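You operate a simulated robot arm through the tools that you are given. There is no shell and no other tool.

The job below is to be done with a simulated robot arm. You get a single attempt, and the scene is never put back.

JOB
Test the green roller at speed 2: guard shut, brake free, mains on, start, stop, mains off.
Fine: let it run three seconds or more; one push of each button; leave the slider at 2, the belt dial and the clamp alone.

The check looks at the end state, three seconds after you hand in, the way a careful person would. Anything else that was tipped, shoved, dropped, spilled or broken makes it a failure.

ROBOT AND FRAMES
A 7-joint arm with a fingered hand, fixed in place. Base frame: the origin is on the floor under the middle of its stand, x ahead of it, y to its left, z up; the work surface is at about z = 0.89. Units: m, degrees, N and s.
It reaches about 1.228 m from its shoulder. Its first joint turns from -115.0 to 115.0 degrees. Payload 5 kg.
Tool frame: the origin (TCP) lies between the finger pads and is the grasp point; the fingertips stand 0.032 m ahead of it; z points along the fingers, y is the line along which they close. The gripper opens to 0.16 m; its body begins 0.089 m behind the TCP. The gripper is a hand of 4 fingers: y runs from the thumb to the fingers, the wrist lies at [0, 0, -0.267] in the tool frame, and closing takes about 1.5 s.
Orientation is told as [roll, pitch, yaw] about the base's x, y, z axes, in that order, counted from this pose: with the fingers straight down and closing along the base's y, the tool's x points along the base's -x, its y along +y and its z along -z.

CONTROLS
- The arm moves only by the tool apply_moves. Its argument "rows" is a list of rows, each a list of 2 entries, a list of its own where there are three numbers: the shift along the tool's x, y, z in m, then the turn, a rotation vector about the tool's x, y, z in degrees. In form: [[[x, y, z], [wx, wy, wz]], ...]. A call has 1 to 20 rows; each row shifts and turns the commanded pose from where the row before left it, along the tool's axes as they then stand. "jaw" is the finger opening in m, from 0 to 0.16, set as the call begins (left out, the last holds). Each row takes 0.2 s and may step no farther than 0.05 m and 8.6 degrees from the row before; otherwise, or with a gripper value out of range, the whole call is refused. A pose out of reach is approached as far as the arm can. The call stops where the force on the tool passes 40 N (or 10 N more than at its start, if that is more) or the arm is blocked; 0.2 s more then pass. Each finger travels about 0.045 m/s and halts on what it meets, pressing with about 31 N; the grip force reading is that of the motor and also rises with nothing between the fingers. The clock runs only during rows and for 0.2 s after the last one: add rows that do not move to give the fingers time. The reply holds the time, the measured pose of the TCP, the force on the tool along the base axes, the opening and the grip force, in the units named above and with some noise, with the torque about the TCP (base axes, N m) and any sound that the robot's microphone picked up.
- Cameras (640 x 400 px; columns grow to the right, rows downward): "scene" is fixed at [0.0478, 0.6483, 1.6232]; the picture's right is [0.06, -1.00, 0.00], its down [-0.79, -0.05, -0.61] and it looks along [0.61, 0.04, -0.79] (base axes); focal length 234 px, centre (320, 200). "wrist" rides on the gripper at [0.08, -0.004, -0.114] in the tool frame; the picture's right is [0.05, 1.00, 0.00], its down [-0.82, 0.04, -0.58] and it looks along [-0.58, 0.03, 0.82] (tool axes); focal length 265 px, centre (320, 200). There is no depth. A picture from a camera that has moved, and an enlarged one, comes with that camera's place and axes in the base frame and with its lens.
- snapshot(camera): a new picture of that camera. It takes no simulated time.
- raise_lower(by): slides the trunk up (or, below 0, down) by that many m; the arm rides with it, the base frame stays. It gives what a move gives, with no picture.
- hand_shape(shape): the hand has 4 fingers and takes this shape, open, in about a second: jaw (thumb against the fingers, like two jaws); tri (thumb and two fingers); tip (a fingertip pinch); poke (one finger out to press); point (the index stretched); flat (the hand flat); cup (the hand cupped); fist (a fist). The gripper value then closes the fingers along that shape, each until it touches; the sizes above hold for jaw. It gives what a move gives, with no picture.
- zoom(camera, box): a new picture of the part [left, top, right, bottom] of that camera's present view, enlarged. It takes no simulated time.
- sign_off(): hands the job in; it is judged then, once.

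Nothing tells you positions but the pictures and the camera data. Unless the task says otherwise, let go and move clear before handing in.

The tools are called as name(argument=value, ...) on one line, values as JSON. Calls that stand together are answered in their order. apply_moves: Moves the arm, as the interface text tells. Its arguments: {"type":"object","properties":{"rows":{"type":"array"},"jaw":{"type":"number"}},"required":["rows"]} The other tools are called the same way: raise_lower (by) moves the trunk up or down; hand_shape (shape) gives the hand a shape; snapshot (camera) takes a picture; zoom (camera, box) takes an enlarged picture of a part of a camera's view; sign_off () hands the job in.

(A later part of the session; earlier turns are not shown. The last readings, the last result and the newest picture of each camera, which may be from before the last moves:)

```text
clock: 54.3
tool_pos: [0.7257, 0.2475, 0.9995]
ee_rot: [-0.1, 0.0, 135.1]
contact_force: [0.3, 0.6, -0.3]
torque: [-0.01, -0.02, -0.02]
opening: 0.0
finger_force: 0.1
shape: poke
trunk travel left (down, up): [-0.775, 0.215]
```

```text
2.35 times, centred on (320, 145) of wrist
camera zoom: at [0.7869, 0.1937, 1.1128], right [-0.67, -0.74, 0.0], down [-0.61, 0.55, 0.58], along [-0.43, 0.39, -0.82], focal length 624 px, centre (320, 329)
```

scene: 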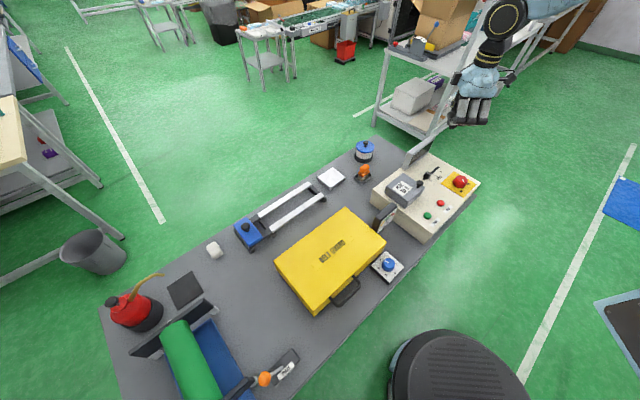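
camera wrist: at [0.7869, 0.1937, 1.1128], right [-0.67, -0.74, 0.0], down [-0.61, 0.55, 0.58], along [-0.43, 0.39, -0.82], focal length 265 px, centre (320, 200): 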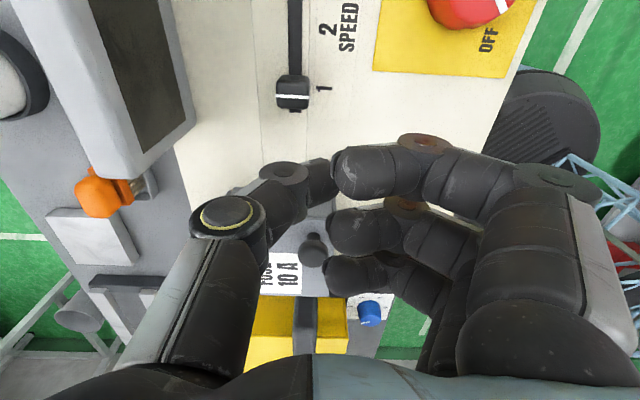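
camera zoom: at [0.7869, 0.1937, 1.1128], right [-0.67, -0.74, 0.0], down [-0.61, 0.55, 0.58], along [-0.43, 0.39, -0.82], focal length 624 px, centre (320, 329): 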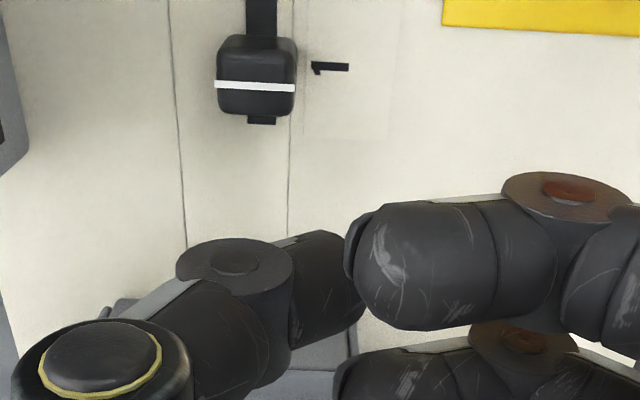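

The scene view shows the thumb tip sits about 3 cm ahead of the TCP and slightly to the finger side. I'll shift back toward the slider's line (V 0.709) and come down to just above the panel, left of the slider.

apply_moves(rows=[[[-0.002, -0.029, 0], [0, 0, 0]], [[0, 0, 0.025], [0, 0, 0]], [[0, 0, 0.02], [0, 0, 0]], [[0, 0, 0.01], [0, 0, 0]]])

zoom(camera="scene", box=[405, 130, 475, 195])

zoom(camera="wrist", box=[220, 60, 420, 240])

```text
clock: 55.3
tool_pos: [0.7463, 0.2716, 0.9464]
ee_rot: [0.0, 0.0, 135.0]
contact_force: [-0.3, 0.1, 0.4]
torque: [0.03, 0.0, -0.01]
opening: 0.0
finger_force: 0.0
shape: poke
trunk travel left (down, up): [-0.775, 0.215]
```

```text
6.15 times, centred on (440, 162) of scene
camera zoom: at [0.0478, 0.6483, 1.6232], right [0.06, -1.0, 0.0], down [-0.79, -0.05, -0.61], along [0.61, 0.04, -0.79], focal length 1440 px, centre (-418, 431)
```

zoom: 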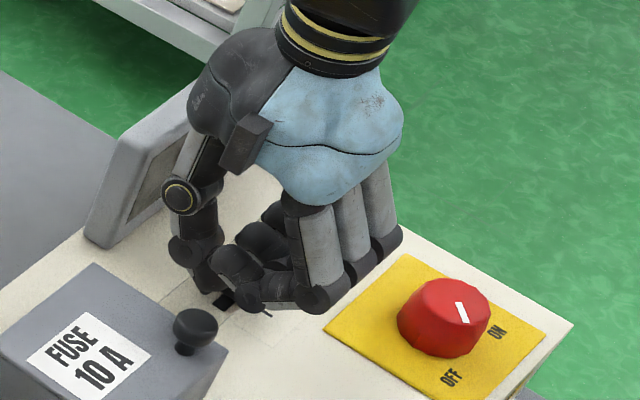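

```text
2.22 times, centred on (320, 150) of wrist
camera zoom: at [0.8063, 0.2171, 1.0592], right [-0.67, -0.74, 0.0], down [-0.61, 0.55, 0.58], along [-0.43, 0.39, -0.82], focal length 590 px, centre (320, 311)
```

zoom: 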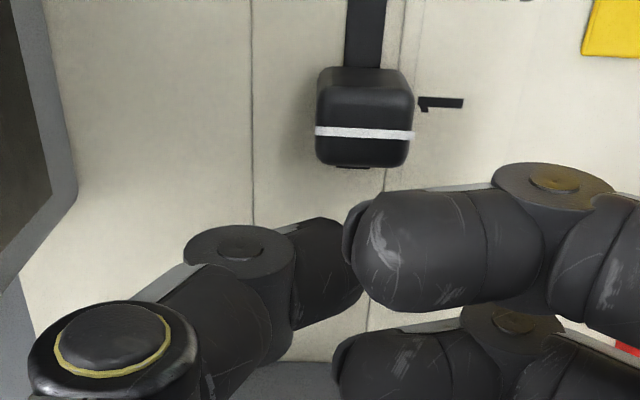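

The thumb tip is just left of the slider and in line with it. I'll go down another centimetre and begin pushing to the right (toward 2) in small steps.

apply_moves(rows=[[[0, 0, 0.012], [0, 0, 0]], [[0.008, 0, 0], [0, 0, 0]], [[0.008, 0, 0], [0, 0, 0]], [[0.006, 0, 0], [0, 0, 0]]])

zoom(camera="wrist", box=[220, 40, 420, 240])

zoom(camera="scene", box=[405, 130, 475, 195])

```text
clock: 56.3
tool_pos: [0.7602, 0.2538, 0.9334]
ee_rot: [0.1, 0.0, 135.1]
contact_force: [-1.7, 0.1, -0.7]
torque: [-0.01, 0.04, 0.01]
opening: 0.0
finger_force: 0.0
shape: poke
trunk travel left (down, up): [-0.775, 0.215]
```

```text
2.00 times, centred on (320, 140) of wrist
camera zoom: at [0.8211, 0.2005, 1.0465], right [-0.67, -0.74, 0.0], down [-0.61, 0.55, 0.58], along [-0.43, 0.39, -0.82], focal length 531 px, centre (320, 320)
```

zoom: 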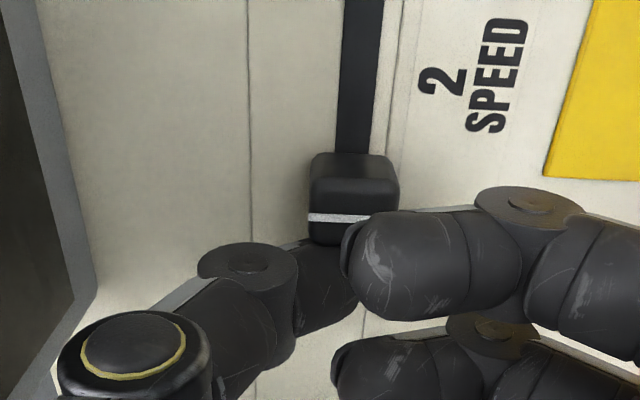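

```text
6.15 times, centred on (440, 162) of scene
camera zoom: at [0.0478, 0.6483, 1.6232], right [0.06, -1.0, 0.0], down [-0.79, -0.05, -0.61], along [0.61, 0.04, -0.79], focal length 1440 px, centre (-418, 431)
```

zoom: 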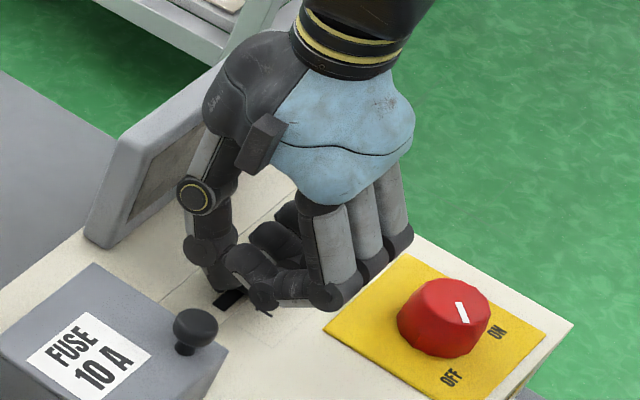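

Contact is made and the slider is moving; it reads U ≈ 0.380 and the mark for 2 is at 0.410. I'll push 2.4 cm and re-measure.

apply_moves(rows=[[[0.008, 0, 0], [0, 0, 0]], [[0.008, 0, 0], [0, 0, 0]], [[0.008, 0, 0], [0, 0, 0]], [[0, 0, 0], [0, 0, 0]]])

zoom(camera="wrist", box=[220, 40, 420, 240])

```text
clock: 57.3
tool_pos: [0.7784, 0.2383, 0.9331]
ee_rot: [0.0, -0.1, 135.2]
contact_force: [0.2, 0.2, 0.8]
torque: [-0.01, 0.03, 0.0]
opening: 0.0
finger_force: 0.0
shape: poke
trunk travel left (down, up): [-0.775, 0.215]
```

```text
2.00 times, centred on (320, 140) of wrist
camera zoom: at [0.8383, 0.1845, 1.0463], right [-0.67, -0.74, 0.0], down [-0.61, 0.55, 0.58], along [-0.43, 0.39, -0.82], focal length 531 px, centre (320, 320)
```

zoom: 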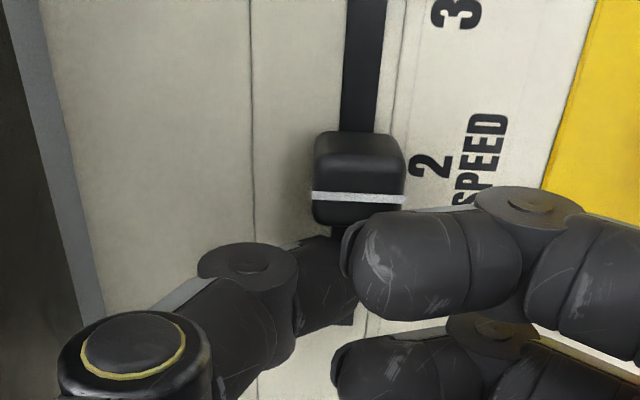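

The slider snapped to U ≈ 0.409, matching the 2 mark at 0.409–0.410. I'll back off slightly, lift clear, and check it from both cameras.

apply_moves(rows=[[[-0.012, 0, 0], [0, 0, 0]], [[0, 0, -0.03], [0, 0, 0]], [[0, 0, -0.04], [0, 0, 0]], [[0, 0, -0.04], [0, 0, 0]], [[0, 0, -0.04], [0, 0, 0]], [[0, 0, -0.04], [0, 0, 0]]])

zoom(camera="scene", box=[400, 145, 490, 225])

snapshot(camera="wrist")

```text
clock: 58.7
tool_pos: [0.7666, 0.2436, 1.1251]
ee_rot: [-0.1, 0.0, 135.0]
contact_force: [0.4, 0.4, -0.4]
torque: [0.03, -0.01, 0.02]
opening: 0.0002
finger_force: 0.1
shape: poke
trunk travel left (down, up): [-0.775, 0.215]
```

```text
5.00 times, centred on (445, 185) of scene
camera zoom: at [0.0478, 0.6483, 1.6232], right [0.06, -1.0, 0.0], down [-0.79, -0.05, -0.61], along [0.61, 0.04, -0.79], focal length 1170 px, centre (-305, 275)
```

zoom: 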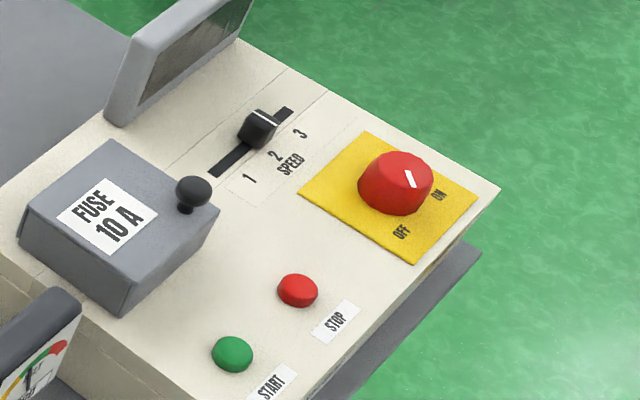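

```text
taken
camera wrist: at [0.8279, 0.1889, 1.238], right [-0.67, -0.74, 0.0], down [-0.61, 0.55, 0.58], along [-0.43, 0.39, -0.82], focal length 265 px, centre (320, 200)
```

wrist: 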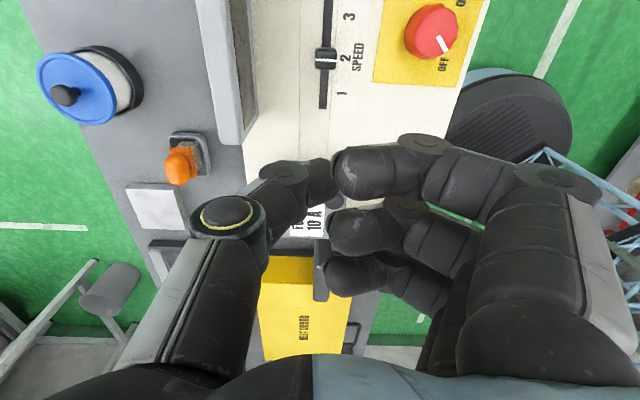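

The slider is at 2. Next is the mains knob, centred near U 0.448, V 0.596. I'll change to jaw shape, turn to yaw 45° and hover above the knob to line up.

hand_shape(shape="jaw")

apply_moves(rows=[[[0, 0, 0], [0, 0, 8.2]], [[0, 0, 0], [0, 0, 8.2]], [[0, 0, 0], [0, 0, 8.2]], [[0, 0, 0], [0, 0, 8.2]], [[0, 0, 0], [0, 0, 8.2]], [[0, 0, 0], [0, 0, 8.2]], [[0, 0, 0], [0, 0, 8.2]], [[0, 0, 0], [0, 0, 8.2]], [[0, 0, 0], [0, 0, 8.2]], [[0, 0, 0], [0, 0, 8.2]], [[0, 0, 0], [0, 0, 8.0]], [[0.0295, -0.0195, 0.005], [0, 0, 0]], [[0.0295, -0.0195, 0.005], [0, 0, 0]], [[0.0295, -0.0195, 0.005], [0, 0, 0]], [[0.0295, -0.0195, 0.005], [0, 0, 0]]], jaw=0.1)

snapshot(camera="wrist")

zoom(camera="scene", box=[380, 80, 540, 230])

```text
clock: 59.6
tool_pos: [0.7686, 0.2449, 1.1234]
ee_rot: [0.1, 0.0, 135.0]
contact_force: [0.3, -0.1, -0.5]
torque: [-0.01, -0.01, 0.02]
opening: 0.1601
finger_force: 0.1
shape: jaw
trunk travel left (down, up): [-0.775, 0.215]
```

```text
clock: 62.8
tool_pos: [0.7408, 0.1089, 1.1044]
ee_rot: [0.0, 0.0, 45.1]
contact_force: [0.5, -1.3, -0.8]
torque: [0.02, 0.03, 0.01]
opening: 0.1008
finger_force: 0.0
shape: jaw
trunk travel left (down, up): [-0.775, 0.215]
```

```text
taken
camera wrist: at [0.6881, 0.0489, 1.216], right [-0.74, 0.67, 0.0], down [0.55, 0.61, 0.58], along [0.39, 0.43, -0.82], focal length 265 px, centre (320, 200)
```

wrist: 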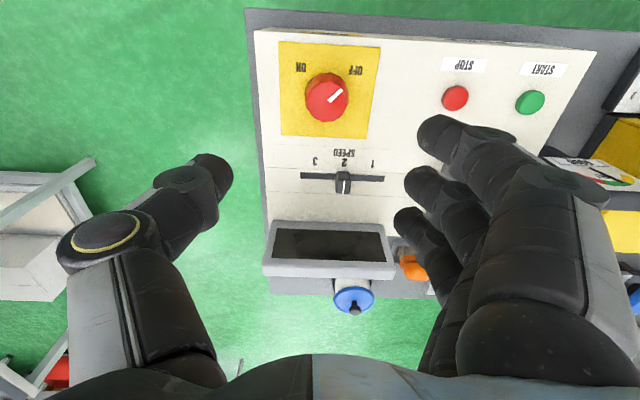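

```text
2.67 times, centred on (460, 155) of scene
camera zoom: at [0.0478, 0.6483, 1.6232], right [0.06, -1.0, 0.0], down [-0.79, -0.05, -0.61], along [0.61, 0.04, -0.79], focal length 624 px, centre (-53, 320)
```

zoom: 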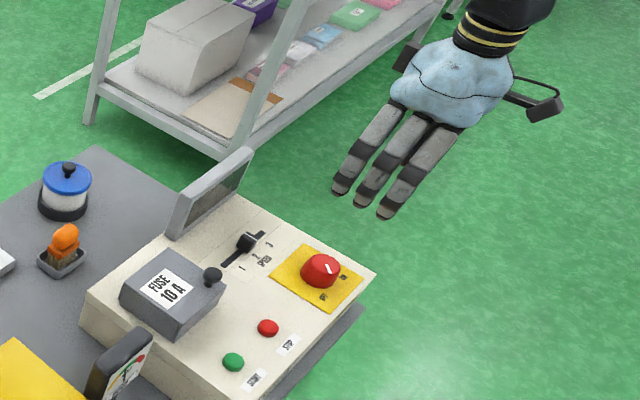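

From this angle the knob centre works out at U 0.440, V 0.596. I'll correct by a few millimetres, then descend in stages with the fingers open around the knob.

apply_moves(rows=[[[0.0047, 0.0068, 0], [0, 0, 0]], [[0, 0, 0.04], [0, 0, 0]], [[0, 0, 0.04], [0, 0, 0]], [[0, 0, 0.03], [0, 0, 0]]])

snapshot(camera="wrist")

```text
clock: 63.8
tool_pos: [0.7341, 0.112, 0.9935]
ee_rot: [0.0, 0.0, 45.0]
contact_force: [0.1, 0.7, -1.2]
torque: [0.0, 0.03, 0.01]
opening: 0.1006
finger_force: 0.0
shape: jaw
trunk travel left (down, up): [-0.775, 0.215]
```

```text
taken
camera wrist: at [0.6806, 0.0505, 1.1065], right [-0.74, 0.67, 0.0], down [0.55, 0.61, 0.58], along [0.39, 0.43, -0.82], focal length 265 px, centre (320, 200)
```

wrist: 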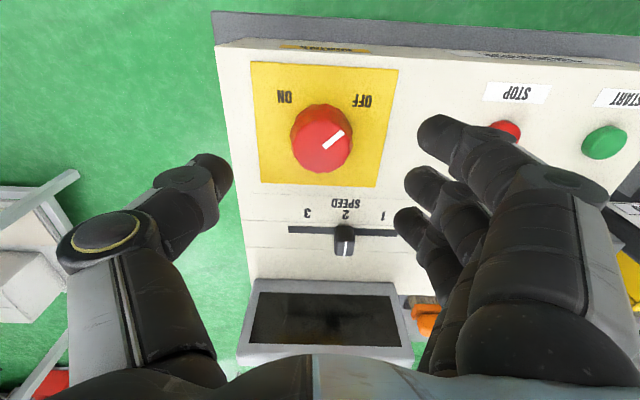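

The knob is almost centred; I'll nudge 3 mm and go down around it.

apply_moves(rows=[[[0.003, 0.003, 0.02], [0, 0, 0]], [[0, 0, 0.02], [0, 0, 0]], [[0, 0, 0.015], [0, 0, 0]]])

snapshot(camera="wrist")

zoom(camera="scene", box=[400, 100, 500, 220])

```text
clock: 64.6
tool_pos: [0.7291, 0.1111, 0.9394]
ee_rot: [0.0, 0.0, 45.0]
contact_force: [-0.8, -0.5, -1.0]
torque: [0.0, 0.01, -0.03]
opening: 0.1003
finger_force: 0.1
shape: jaw
trunk travel left (down, up): [-0.775, 0.215]
```

```text
taken
camera wrist: at [0.676, 0.0501, 1.0525], right [-0.74, 0.67, 0.0], down [0.55, 0.61, 0.58], along [0.39, 0.43, -0.82], focal length 265 px, centre (320, 200)
```

wrist: 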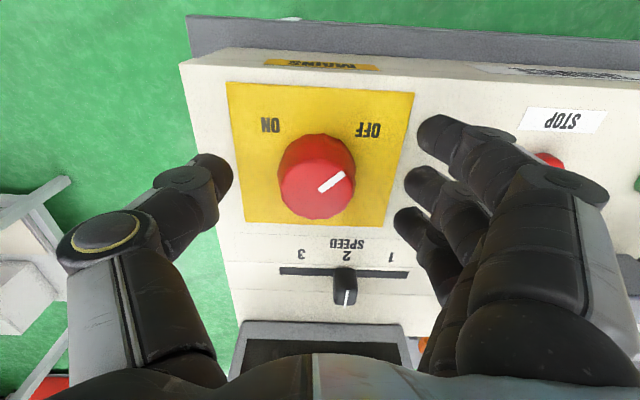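

```text
3.33 times, centred on (450, 160) of scene
camera zoom: at [0.0478, 0.6483, 1.6232], right [0.06, -1.0, 0.0], down [-0.79, -0.05, -0.61], along [0.61, 0.04, -0.79], focal length 780 px, centre (-113, 333)
```

zoom: 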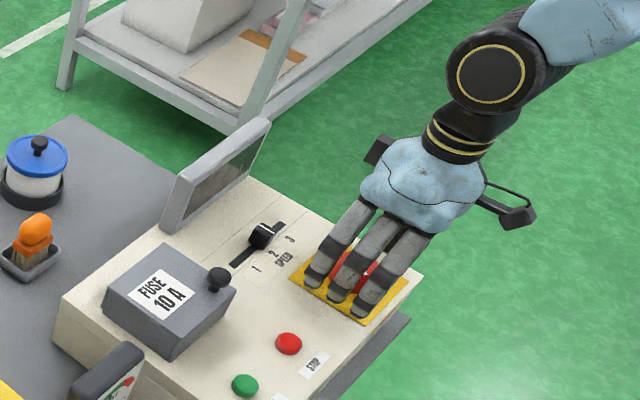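

The knob sits squarely between thumb and fingers. I'll go down another 9 mm and close on it.

apply_moves(rows=[[[0, 0, 0.005], [0, 0, 0]], [[0, 0, 0.004], [0, 0, 0]]])

apply_moves(rows=[[[0, 0, 0], [0, 0, 0]], [[0, 0, 0], [0, 0, 0]], [[0, 0, 0], [0, 0, 0]], [[0, 0, 0], [0, 0, 0]], [[0, 0, 0], [0, 0, 0]], [[0, 0, 0], [0, 0, 0]]], jaw=0.036)

snapshot(camera="wrist")

```text
clock: 65.2
tool_pos: [0.7298, 0.1099, 0.9298]
ee_rot: [0.0, 0.0, 44.9]
contact_force: [0.5, -0.2, 0.6]
torque: [-0.02, 0.01, -0.01]
opening: 0.1002
finger_force: 0.0
shape: jaw
trunk travel left (down, up): [-0.775, 0.215]
```

```text
clock: 66.6
tool_pos: [0.7275, 0.1093, 0.931]
ee_rot: [0.0, 0.0, 45.0]
contact_force: [0.6, -0.9, -0.7]
torque: [-0.02, -0.06, 0.01]
opening: 0.0281
finger_force: 8.1
shape: jaw
trunk travel left (down, up): [-0.775, 0.215]
```

```text
taken
camera wrist: at [0.6756, 0.0494, 1.043], right [-0.74, 0.67, 0.0], down [0.55, 0.61, 0.58], along [0.39, 0.43, -0.82], focal length 265 px, centre (320, 200)
```

wrist: 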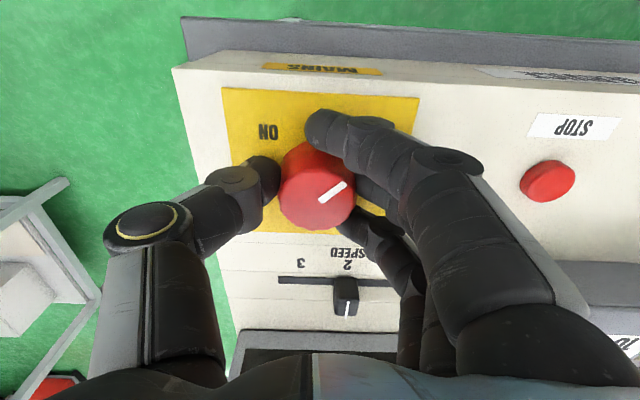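

The fingers cage the knob with the thumb opposite. I'll firm the grip a little and turn counter-clockwise (seen from above) toward ON, first 45°, then check.

apply_moves(rows=[[[0, 0, 0], [0, 0, 0]], [[0, 0, 0], [0, 0, 0]], [[0, 0, 0], [0, 0, -7.5]], [[0, 0, 0], [0, 0, -7.5]], [[0, 0, 0], [0, 0, -7.5]], [[0, 0, 0], [0, 0, -7.5]], [[0, 0, 0], [0, 0, -7.5]], [[0, 0, 0], [0, 0, -7.5]]], jaw=0.02)

snapshot(camera="wrist")

```text
clock: 68.4
tool_pos: [0.7322, 0.1059, 0.9296]
ee_rot: [-0.1, 0.0, 90.0]
contact_force: [24.9, -17.7, 2.2]
torque: [-0.35, -0.67, -0.31]
opening: 0.0269
finger_force: 30.7
shape: jaw
trunk travel left (down, up): [-0.775, 0.215]
```

```text
taken
camera wrist: at [0.7359, 0.026, 1.0431], right [-1.0, -0.05, 0.0], down [-0.04, 0.82, 0.58], along [-0.03, 0.58, -0.82], focal length 265 px, centre (320, 200)
```

wrist: 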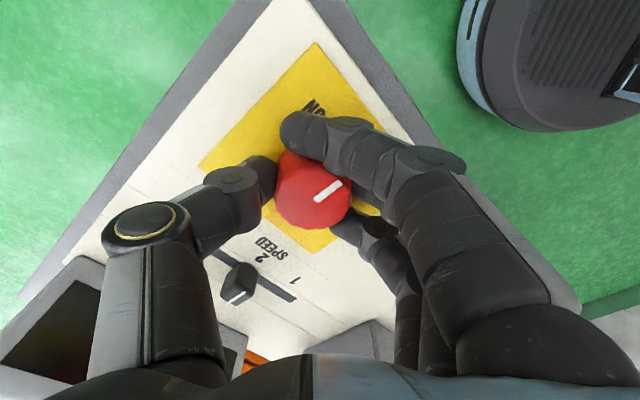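

The mark turned with the hand through 45°, but there's a 30 N sideways load, so the knob axis is slightly further to the console's right. I'll shift 5 mm that way to relieve it.

apply_moves(rows=[[[0.0025, -0.0025, 0], [0, 0, 0]], [[0.0015, -0.0015, 0], [0, 0, 0]], [[0, 0, 0], [0, 0, 0]]])

```text
clock: 69.2
tool_pos: [0.7339, 0.1061, 0.9298]
ee_rot: [0.0, 0.0, 90.1]
contact_force: [9.6, 0.8, 4.0]
torque: [0.09, -0.24, -0.09]
opening: 0.0265
finger_force: 30.9
shape: jaw
trunk travel left (down, up): [-0.775, 0.215]
```

The load dropped to about 10 N. Now the second half of the turn to ON.

apply_moves(rows=[[[0, 0, 0], [0, 0, -7.5]], [[0, 0, 0], [0, 0, -7.5]], [[0, 0, 0], [0, 0, -7.5]], [[0, 0, 0], [0, 0, -7.5]]])

snapshot(camera="wrist")

```text
clock: 70.2
tool_pos: [0.7355, 0.1061, 0.9296]
ee_rot: [0.0, 0.1, 120.1]
contact_force: [25.5, 5.1, 6.8]
torque: [0.21, -0.66, -0.2]
opening: 0.0272
finger_force: 31.0
shape: jaw
trunk travel left (down, up): [-0.775, 0.215]
```

```text
taken
camera wrist: at [0.7795, 0.0377, 1.0429], right [-0.84, -0.55, 0.0], down [-0.45, 0.68, 0.58], along [-0.31, 0.48, -0.82], focal length 265 px, centre (320, 200)
```

wrist: 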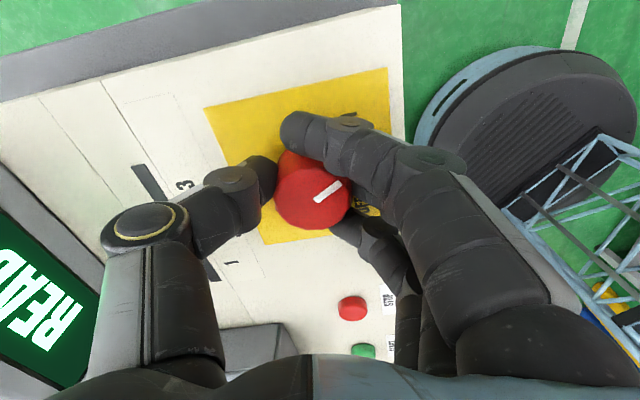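

The console display now reads READY, so the mains is on. I'll ease the sideways load and finish the last few degrees toward the ON mark.

apply_moves(rows=[[[0.0015, -0.0026, 0], [0, 0, 0]], [[0, 0, 0], [0, 0, -5]], [[0, 0, 0], [0, 0, -5]], [[0, 0, 0], [0, 0, 0]]])

snapshot(camera="wrist")

```text
clock: 71.2
tool_pos: [0.7371, 0.1053, 0.9297]
ee_rot: [0.0, 0.0, 130.1]
contact_force: [22.0, 4.9, 15.3]
torque: [0.32, -0.58, -0.16]
opening: 0.0276
finger_force: 31.6
shape: jaw
trunk travel left (down, up): [-0.775, 0.215]
```

```text
taken
camera wrist: at [0.7922, 0.0467, 1.0426], right [-0.73, -0.68, 0.0], down [-0.56, 0.6, 0.58], along [-0.39, 0.42, -0.82], focal length 265 px, centre (320, 200)
```

wrist: 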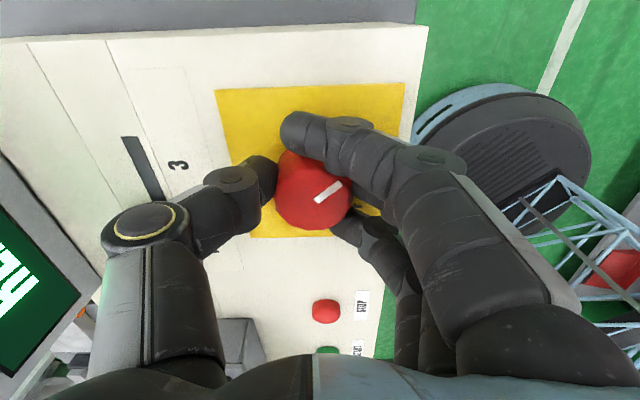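

The mains knob is turned 85° and the display is on. I'll release by opening modestly, then rise straight up and check the mark.

apply_moves(rows=[[[0, 0, 0], [0, 0, 0]], [[0, 0, 0], [0, 0, 0]], [[0, 0, 0], [0, 0, 0]], [[0, 0, 0], [0, 0, 0]], [[0, 0, 0], [0, 0, 0]]], jaw=0.085)

apply_moves(rows=[[[0, 0, -0.03], [0, 0, 0]], [[0, 0, -0.04], [0, 0, 0]], [[0, 0, -0.04], [0, 0, 0]], [[0, 0, -0.04], [0, 0, 0]], [[0, 0, -0.04], [0, 0, 0]]])

snapshot(camera="wrist")

zoom(camera="scene", box=[380, 130, 490, 230])

```text
clock: 72.4
tool_pos: [0.737, 0.1043, 0.9296]
ee_rot: [0.0, 0.0, 130.1]
contact_force: [-0.1, -0.4, 0.6]
torque: [0.03, 0.0, 0.04]
opening: 0.0842
finger_force: 0.0
shape: jaw
trunk travel left (down, up): [-0.775, 0.215]
```

```text
clock: 73.6
tool_pos: [0.7361, 0.1046, 1.1214]
ee_rot: [0.1, 0.0, 130.2]
contact_force: [-0.8, 0.0, -0.1]
torque: [0.0, -0.03, -0.03]
opening: 0.0842
finger_force: 0.0
shape: jaw
trunk travel left (down, up): [-0.775, 0.215]
```

```text
taken
camera wrist: at [0.7921, 0.0463, 1.2344], right [-0.73, -0.68, 0.0], down [-0.56, 0.6, 0.58], along [-0.39, 0.42, -0.82], focal length 265 px, centre (320, 200)
```

wrist: 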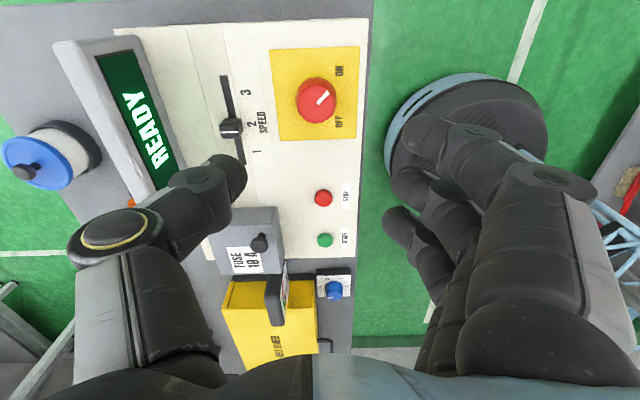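

```text
4.00 times, centred on (435, 180) of scene
camera zoom: at [0.0478, 0.6483, 1.6232], right [0.06, -1.0, 0.0], down [-0.79, -0.05, -0.61], along [0.61, 0.04, -0.79], focal length 936 px, centre (-140, 280)
```

zoom: 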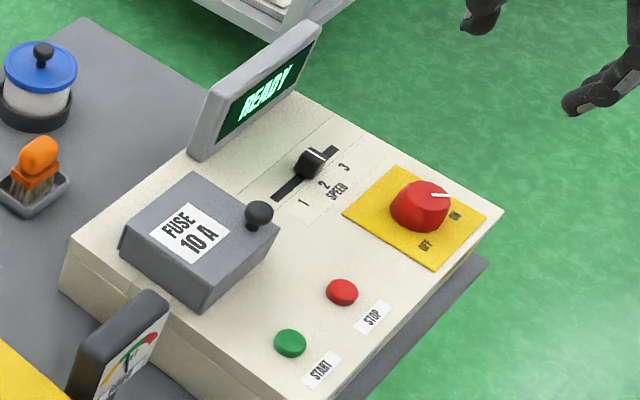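

READY is shown, the mark is at ON and the slider is at 2. Now I'll take the poke shape and move above the START button, near U 0.203, V 0.593.

hand_shape(shape="poke")

apply_moves(rows=[[[0, 0, 0], [0, 0, -4.8]], [[-0.0406, -0.0011, 0.015], [0, 0, 0]], [[-0.0406, -0.0011, 0.015], [0, 0, 0]], [[-0.0406, -0.0011, 0.015], [0, 0, 0]], [[-0.0406, -0.0011, 0.015], [0, 0, 0]], [[-0.0406, -0.0011, 0.015], [0, 0, 0]], [[-0.0406, -0.0011, 0.015], [0, 0, 0]]])

snapshot(camera="wrist")

zoom(camera="scene", box=[380, 130, 490, 230])

```text
clock: 74.5
tool_pos: [0.7387, 0.1063, 1.1203]
ee_rot: [0.1, 0.0, 130.0]
contact_force: [0.5, -0.7, -0.2]
torque: [0.0, 0.0, 0.02]
opening: 0.0001
finger_force: 0.0
shape: poke
trunk travel left (down, up): [-0.775, 0.215]
```

```text
clock: 76.1
tool_pos: [0.5706, 0.2848, 1.0295]
ee_rot: [0.0, 0.1, 134.8]
contact_force: [0.0, 0.0, 0.6]
torque: [-0.04, 0.03, 0.0]
opening: 0.0
finger_force: 0.0
shape: poke
trunk travel left (down, up): [-0.775, 0.215]
```

```text
taken
camera wrist: at [0.6311, 0.2298, 1.1428], right [-0.67, -0.74, 0.0], down [-0.61, 0.55, 0.58], along [-0.43, 0.39, -0.82], focal length 265 px, centre (320, 200)
```

wrist: 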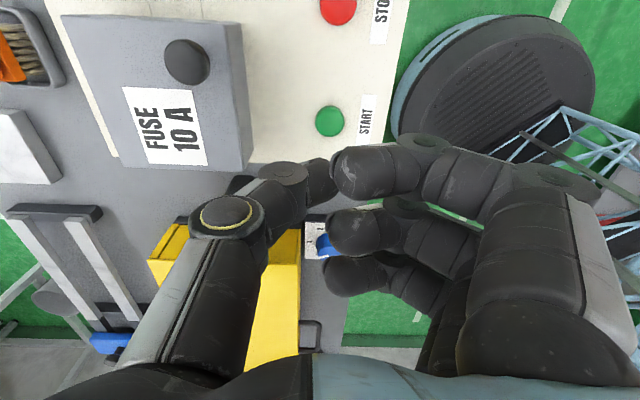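

```text
4.00 times, centred on (435, 180) of scene
camera zoom: at [0.0478, 0.6483, 1.6232], right [0.06, -1.0, 0.0], down [-0.79, -0.05, -0.61], along [0.61, 0.04, -0.79], focal length 936 px, centre (-140, 280)
```

zoom: 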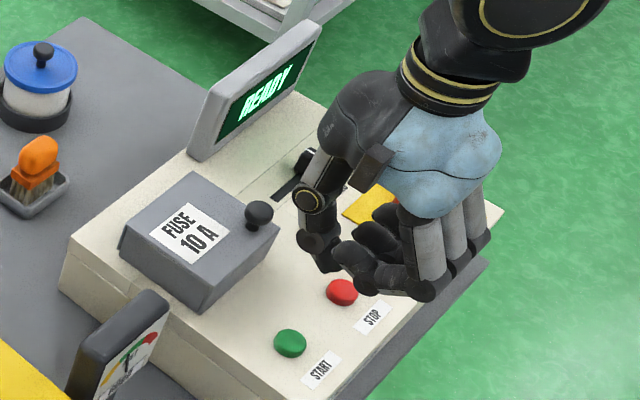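

The tip projects to within a few millimetres of the START button centre. I'll descend to just above it.

apply_moves(rows=[[[0, 0.001, 0.03], [0, 0, 0]], [[0, 0, 0.03], [0, 0, 0]], [[0, 0, 0.02], [0, 0, 0]], [[0, 0, 0.007], [0, 0, 0]]])

zoom(camera="scene", box=[395, 150, 465, 230])

zoom(camera="wrist", box=[220, 80, 420, 240])

```text
clock: 77.1
tool_pos: [0.569, 0.2819, 0.9417]
ee_rot: [0.0, 0.0, 135.0]
contact_force: [0.2, 0.5, -0.5]
torque: [-0.01, -0.02, 0.04]
opening: 0.0
finger_force: 0.0
shape: poke
trunk travel left (down, up): [-0.775, 0.215]
```

```text
5.00 times, centred on (430, 190) of scene
camera zoom: at [0.0478, 0.6483, 1.6232], right [0.06, -1.0, 0.0], down [-0.79, -0.05, -0.61], along [0.61, 0.04, -0.79], focal length 1170 px, centre (-230, 250)
```

zoom: 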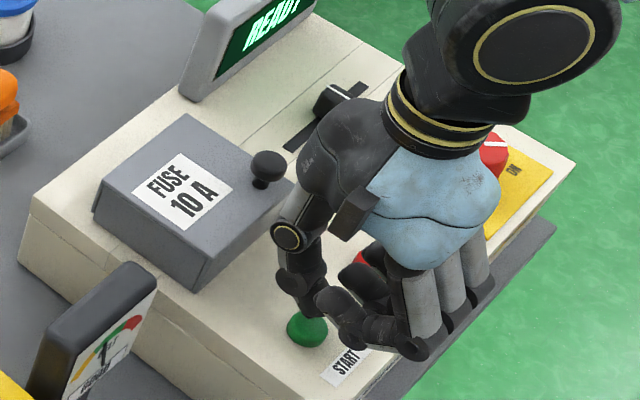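

```text
2.50 times, centred on (320, 160) of wrist
camera zoom: at [0.6281, 0.2272, 1.0556], right [-0.67, -0.74, 0.0], down [-0.61, 0.55, 0.58], along [-0.43, 0.39, -0.82], focal length 664 px, centre (320, 300)
```

zoom: 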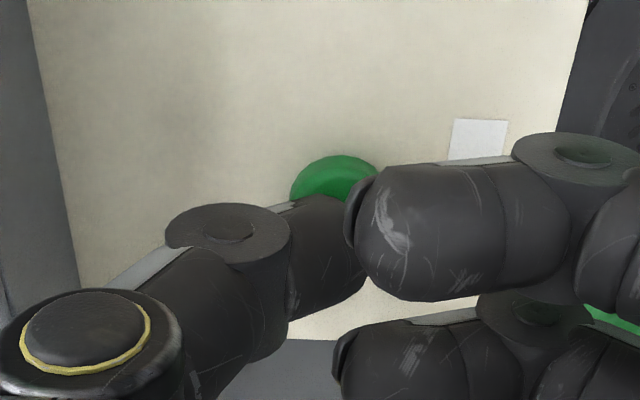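

The thumb tip is right over the green button. I'll press down in small steps and watch force, sound and display.

apply_moves(rows=[[[0, 0, 0.004], [0, 0, 0]], [[0, 0, 0.004], [0, 0, 0]]])

zoom(camera="scene", box=[395, 130, 475, 230])

```text
clock: 77.7
tool_pos: [0.5686, 0.2815, 0.9351]
ee_rot: [-0.1, 0.0, 134.8]
contact_force: [-0.8, -0.9, -0.7]
torque: [-0.03, 0.03, 0.02]
opening: 0.0
finger_force: 0.2
shape: poke
trunk travel left (down, up): [-0.775, 0.215]
```

```text
4.00 times, centred on (435, 180) of scene
camera zoom: at [0.0478, 0.6483, 1.6232], right [0.06, -1.0, 0.0], down [-0.79, -0.05, -0.61], along [0.61, 0.04, -0.79], focal length 936 px, centre (-140, 280)
```

zoom: 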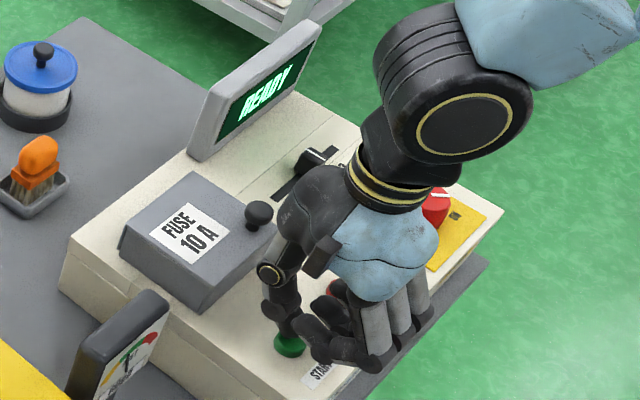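

No contact yet and the display still reads READY. I'll continue down in 3 mm steps.

apply_moves(rows=[[[0, 0, 0.003], [0, 0, 0]], [[0, 0, 0.003], [0, 0, 0]]])

zoom(camera="scene", box=[395, 130, 475, 230])

```text
clock: 78.3
tool_pos: [0.5684, 0.2825, 0.9292]
ee_rot: [0.0, 0.0, 134.8]
contact_force: [2.1, 0.2, 5.8]
torque: [0.04, 0.0, -0.04]
opening: 0.0
finger_force: 0.0
shape: poke
trunk travel left (down, up): [-0.775, 0.215]
heard: click
```

```text
4.00 times, centred on (435, 180) of scene
camera zoom: at [0.0478, 0.6483, 1.6232], right [0.06, -1.0, 0.0], down [-0.79, -0.05, -0.61], along [0.61, 0.04, -0.79], focal length 936 px, centre (-140, 280)
```

zoom: 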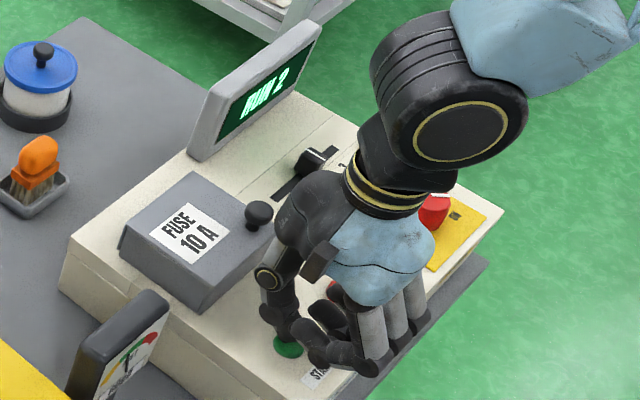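

A click sounded and the display shows RUN 2, so it started at about 78.2 s. I'll lift off, let it run and check the roller, then move above STOP.

apply_moves(rows=[[[0, 0, -0.02], [0, 0, 0]], [[0, 0, -0.03], [0, 0, 0]], [[0, 0, -0.02], [0, 0, 0]]])

zoom(camera="scene", box=[90, 260, 330, 400])

apply_moves(rows=[[[0.03, 0, 0], [0, 0, 0]], [[0.03, 0, 0], [0, 0, 0]], [[0.031, 0, 0], [0, 0, 0]], [[0, 0, 0], [0, 0, 0]], [[0, 0, 0], [0, 0, 0]], [[0, 0, 0], [0, 0, 0]]])

snapshot(camera="scene")

snapshot(camera="wrist")

```text
clock: 79.1
tool_pos: [0.5686, 0.2827, 0.9986]
ee_rot: [0.0, 0.1, 134.8]
contact_force: [0.3, 0.1, 0.2]
torque: [0.02, -0.01, 0.0]
opening: 0.0
finger_force: 0.1
shape: poke
trunk travel left (down, up): [-0.775, 0.215]
```

```text
2.67 times, centred on (210, 330) of scene
camera zoom: at [0.0478, 0.6483, 1.6232], right [0.06, -1.0, 0.0], down [-0.79, -0.05, -0.61], along [0.61, 0.04, -0.79], focal length 624 px, centre (613, -147)
```

zoom: 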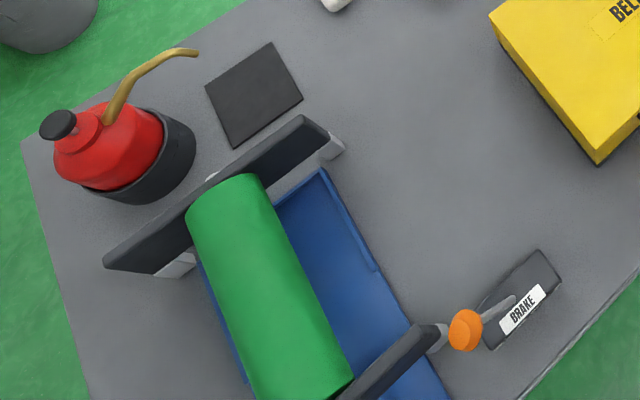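

```text
clock: 80.5
tool_pos: [0.6333, 0.2177, 0.9981]
ee_rot: [0.1, 0.0, 134.8]
contact_force: [-0.1, 0.4, -1.1]
torque: [-0.01, 0.0, 0.01]
opening: 0.0
finger_force: 0.1
shape: poke
trunk travel left (down, up): [-0.775, 0.215]
```

```text
taken
```

scene: 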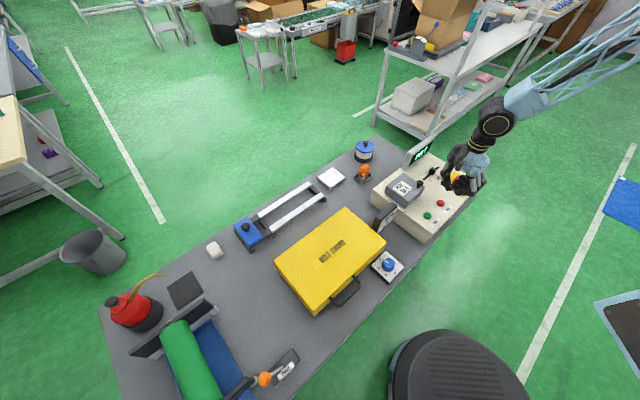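

```text
taken
camera wrist: at [0.6928, 0.1635, 1.1117], right [-0.67, -0.74, 0.0], down [-0.6, 0.55, 0.58], along [-0.43, 0.39, -0.82], focal length 265 px, centre (320, 200)
```

wrist: 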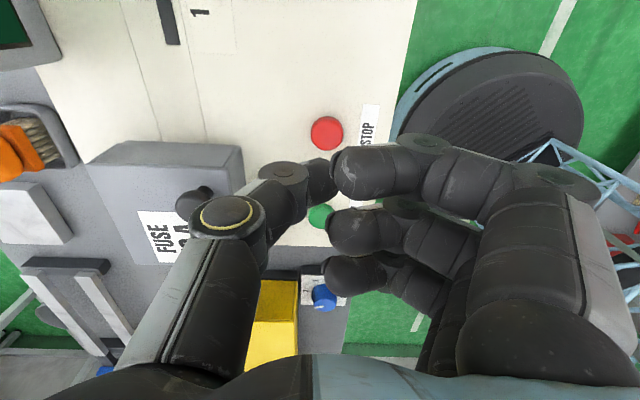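

STOP lies at U 0.293, V 0.595, right under the thumb tip. I'll check the display while it runs.

zoom(camera="scene", box=[380, 125, 490, 225])

apply_moves(rows=[[[0, 0, 0], [0, 0, 0]], [[0, 0, 0], [0, 0, 0]], [[0, 0, 0], [0, 0, 0]], [[0, 0, 0], [0, 0, 0]], [[0, 0, 0], [0, 0, 0]], [[0, 0, 0], [0, 0, 0]], [[0, 0, 0], [0, 0, 0]], [[0, 0, 0], [0, 0, 0]], [[0, 0, 0], [0, 0, 0]], [[0, 0, 0], [0, 0, 0]]])

zoom(camera="scene", box=[90, 260, 330, 400])

zoom(camera="scene", box=[380, 125, 490, 225])

```text
4.00 times, centred on (435, 175) of scene
camera zoom: at [0.0478, 0.6483, 1.6232], right [0.06, -1.0, 0.0], down [-0.79, -0.05, -0.61], along [0.61, 0.04, -0.79], focal length 936 px, centre (-140, 300)
```

zoom: 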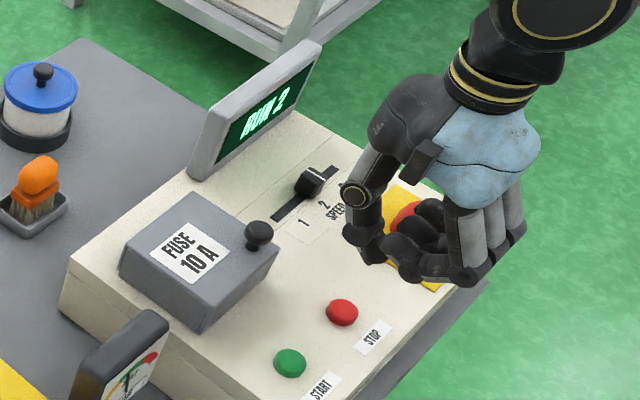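

```text
clock: 82.7
tool_pos: [0.6327, 0.2173, 0.998]
ee_rot: [0.0, 0.0, 134.9]
contact_force: [0.2, 0.3, 0.4]
torque: [0.01, 0.0, -0.01]
opening: 0.0
finger_force: 0.1
shape: poke
trunk travel left (down, up): [-0.775, 0.215]
```

```text
2.67 times, centred on (210, 330) of scene
camera zoom: at [0.0478, 0.6483, 1.6232], right [0.06, -1.0, 0.0], down [-0.79, -0.05, -0.61], along [0.61, 0.04, -0.79], focal length 624 px, centre (613, -147)
```

zoom: 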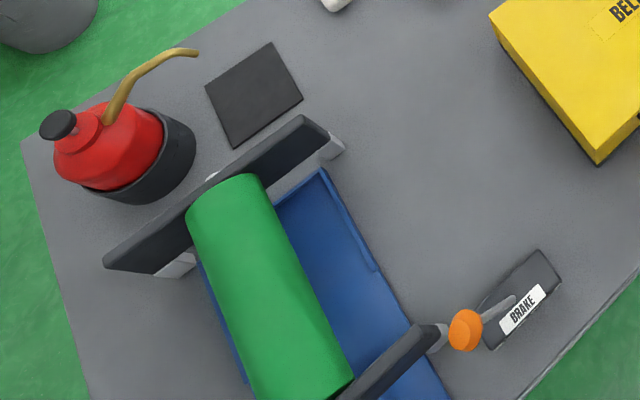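

```text
4.00 times, centred on (435, 175) of scene
camera zoom: at [0.0478, 0.6483, 1.6232], right [0.06, -1.0, 0.0], down [-0.79, -0.05, -0.61], along [0.61, 0.04, -0.79], focal length 936 px, centre (-140, 300)
```

zoom: 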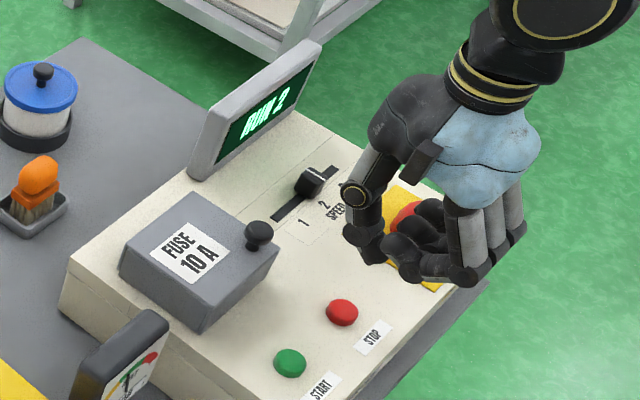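

It has run more than four seconds at RUN 2. Now I'll press STOP once: down to just above it, then small steps.

apply_moves(rows=[[[0, 0, 0.03], [0, 0, 0]], [[0, 0, 0.025], [0, 0, 0]], [[0, 0, 0.005], [0, 0, 0]], [[0, 0, 0.004], [0, 0, 0]], [[0, 0, 0.003], [0, 0, 0]]])

zoom(camera="scene", box=[380, 125, 490, 225])

```text
clock: 83.9
tool_pos: [0.6317, 0.2175, 0.9329]
ee_rot: [0.0, 0.0, 134.7]
contact_force: [0.2, 0.2, 1.2]
torque: [0.04, 0.04, -0.01]
opening: 0.0001
finger_force: 0.0
shape: poke
trunk travel left (down, up): [-0.775, 0.215]
```

```text
4.00 times, centred on (435, 175) of scene
camera zoom: at [0.0478, 0.6483, 1.6232], right [0.06, -1.0, 0.0], down [-0.79, -0.05, -0.61], along [0.61, 0.04, -0.79], focal length 936 px, centre (-140, 300)
```

zoom: 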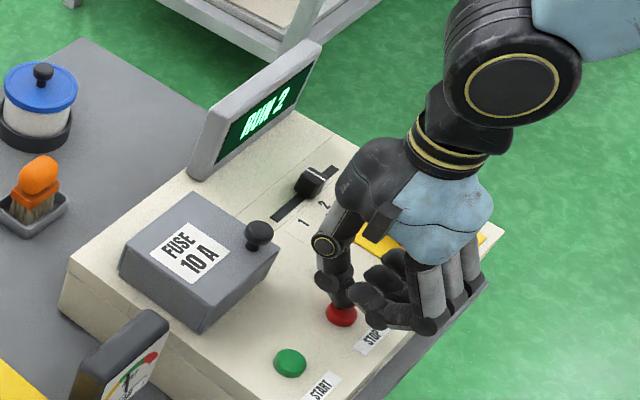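

The tip is on the red button and it still reads RUN 2. I'll press a few more millimetres.

apply_moves(rows=[[[0, 0, 0.002], [0, 0, 0]], [[0, 0, 0.002], [0, 0, 0]]])

zoom(camera="scene", box=[380, 125, 490, 225])

```text
clock: 84.5
tool_pos: [0.6323, 0.2187, 0.9287]
ee_rot: [0.0, 0.1, 134.8]
contact_force: [0.7, 2.4, 6.9]
torque: [0.03, 0.02, -0.02]
opening: 0.0
finger_force: 0.1
shape: poke
trunk travel left (down, up): [-0.775, 0.215]
heard: click
```

```text
4.00 times, centred on (435, 175) of scene
camera zoom: at [0.0478, 0.6483, 1.6232], right [0.06, -1.0, 0.0], down [-0.79, -0.05, -0.61], along [0.61, 0.04, -0.79], focal length 936 px, centre (-140, 300)
```

zoom: 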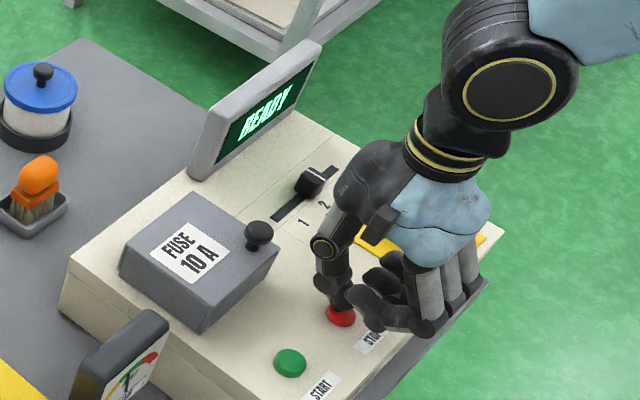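

A click sounded and READY is back, so it has stopped. I'll lift off, change to jaw shape and return to the mains knob to turn it back to OFF.

apply_moves(rows=[[[0, 0, -0.02], [0, 0, 0]], [[0, 0, -0.035], [0, 0, 0]], [[0, 0, -0.04], [0, 0, 0]], [[0, 0, -0.045], [0, 0, 0]], [[0.0391, 0.001, 0], [0, 0, 0]], [[0.0391, 0.001, 0], [0, 0, 0]], [[0.0391, 0.001, 0], [0, 0, 0]], [[0.0391, 0.001, 0], [0, 0, 0]]])

hand_shape(shape="jaw")

apply_moves(rows=[[[0, 0, 0], [0, 0, 0]], [[0, 0, 0], [0, 0, 0]], [[0, 0, 0], [0, 0, 0]], [[0, 0, 0], [0, 0, 0]], [[0, 0, 0], [0, 0, 0]]], jaw=0.095)

snapshot(camera="wrist")

zoom(camera="scene", box=[380, 100, 510, 225])

```text
clock: 86.3
tool_pos: [0.7387, 0.1019, 1.0691]
ee_rot: [0.0, 0.0, 134.8]
contact_force: [0.5, 0.2, -0.7]
torque: [0.03, 0.02, 0.0]
opening: 0.0001
finger_force: 0.1
shape: poke
trunk travel left (down, up): [-0.775, 0.215]
```

```text
clock: 87.2
tool_pos: [0.7387, 0.1042, 1.0691]
ee_rot: [0.0, -0.1, 134.8]
contact_force: [-0.7, -0.4, 0.9]
torque: [-0.04, 0.0, -0.01]
opening: 0.1598
finger_force: 0.0
shape: jaw
trunk travel left (down, up): [-0.775, 0.215]
```

```text
clock: 88.4
tool_pos: [0.7379, 0.1042, 1.0679]
ee_rot: [0.0, 0.0, 134.8]
contact_force: [-0.2, -0.2, -0.7]
torque: [0.0, 0.02, -0.02]
opening: 0.0957
finger_force: 0.0
shape: jaw
trunk travel left (down, up): [-0.775, 0.215]
```

```text
taken
camera wrist: at [0.7979, 0.0499, 1.182], right [-0.67, -0.74, 0.0], down [-0.6, 0.55, 0.58], along [-0.43, 0.39, -0.82], focal length 265 px, centre (320, 200)
```

wrist: 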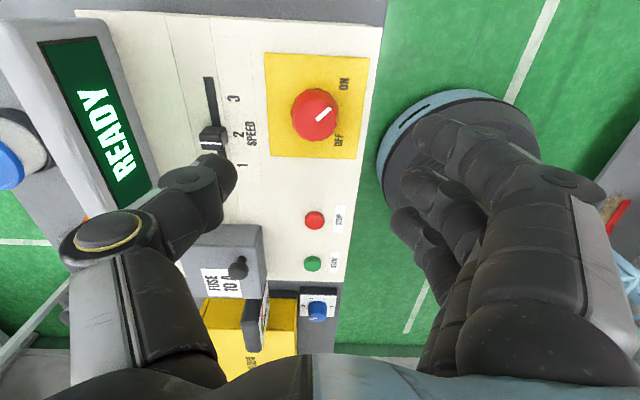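

```text
3.20 times, centred on (445, 162) of scene
camera zoom: at [0.0478, 0.6483, 1.6232], right [0.06, -1.0, 0.0], down [-0.79, -0.05, -0.61], along [0.61, 0.04, -0.79], focal length 749 px, centre (-80, 320)
```

zoom: 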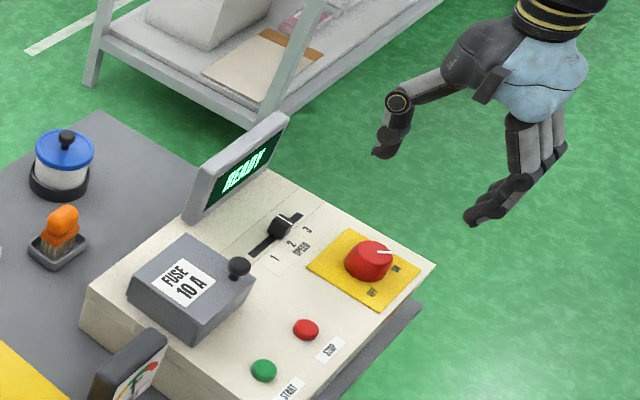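

READY is showing and STOP has released. The knob is nearly centred under the hand, so I'll make a small correction and descend around it at yaw 135°.

apply_moves(rows=[[[-0.001, -0.0026, 0.03], [0, 0, 0]], [[0, 0, 0.04], [0, 0, 0]], [[0, 0, 0.035], [0, 0, 0]], [[0, 0, 0.02], [0, 0, 0]]])

snapshot(camera="wrist")

zoom(camera="scene", box=[390, 110, 500, 220])

```text
clock: 89.4
tool_pos: [0.7394, 0.1062, 0.9432]
ee_rot: [0.0, 0.0, 134.9]
contact_force: [1.1, -0.1, 0.3]
torque: [0.0, 0.01, -0.01]
opening: 0.0956
finger_force: 0.1
shape: jaw
trunk travel left (down, up): [-0.775, 0.215]
```

```text
taken
camera wrist: at [0.7996, 0.0523, 1.056], right [-0.67, -0.74, 0.0], down [-0.61, 0.55, 0.58], along [-0.43, 0.39, -0.82], focal length 265 px, centre (320, 200)
```

wrist: 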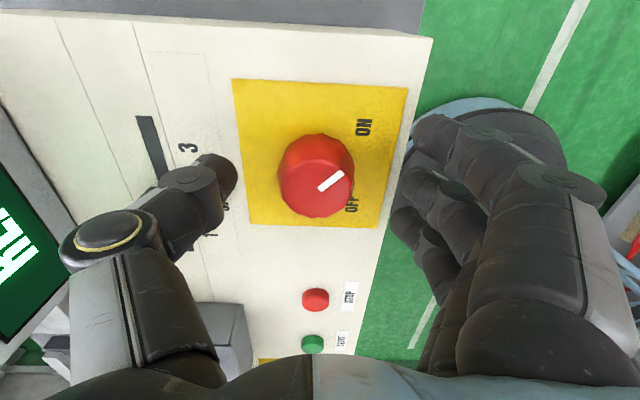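

```text
3.64 times, centred on (445, 165) of scene
camera zoom: at [0.0478, 0.6483, 1.6232], right [0.06, -1.0, 0.0], down [-0.79, -0.05, -0.61], along [0.61, 0.04, -0.79], focal length 851 px, centre (-134, 327)
```

zoom: 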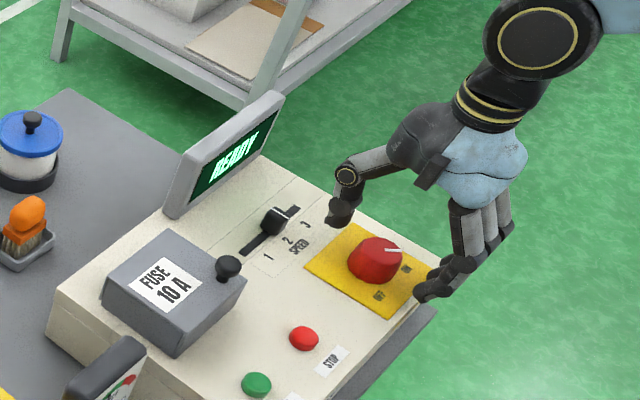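

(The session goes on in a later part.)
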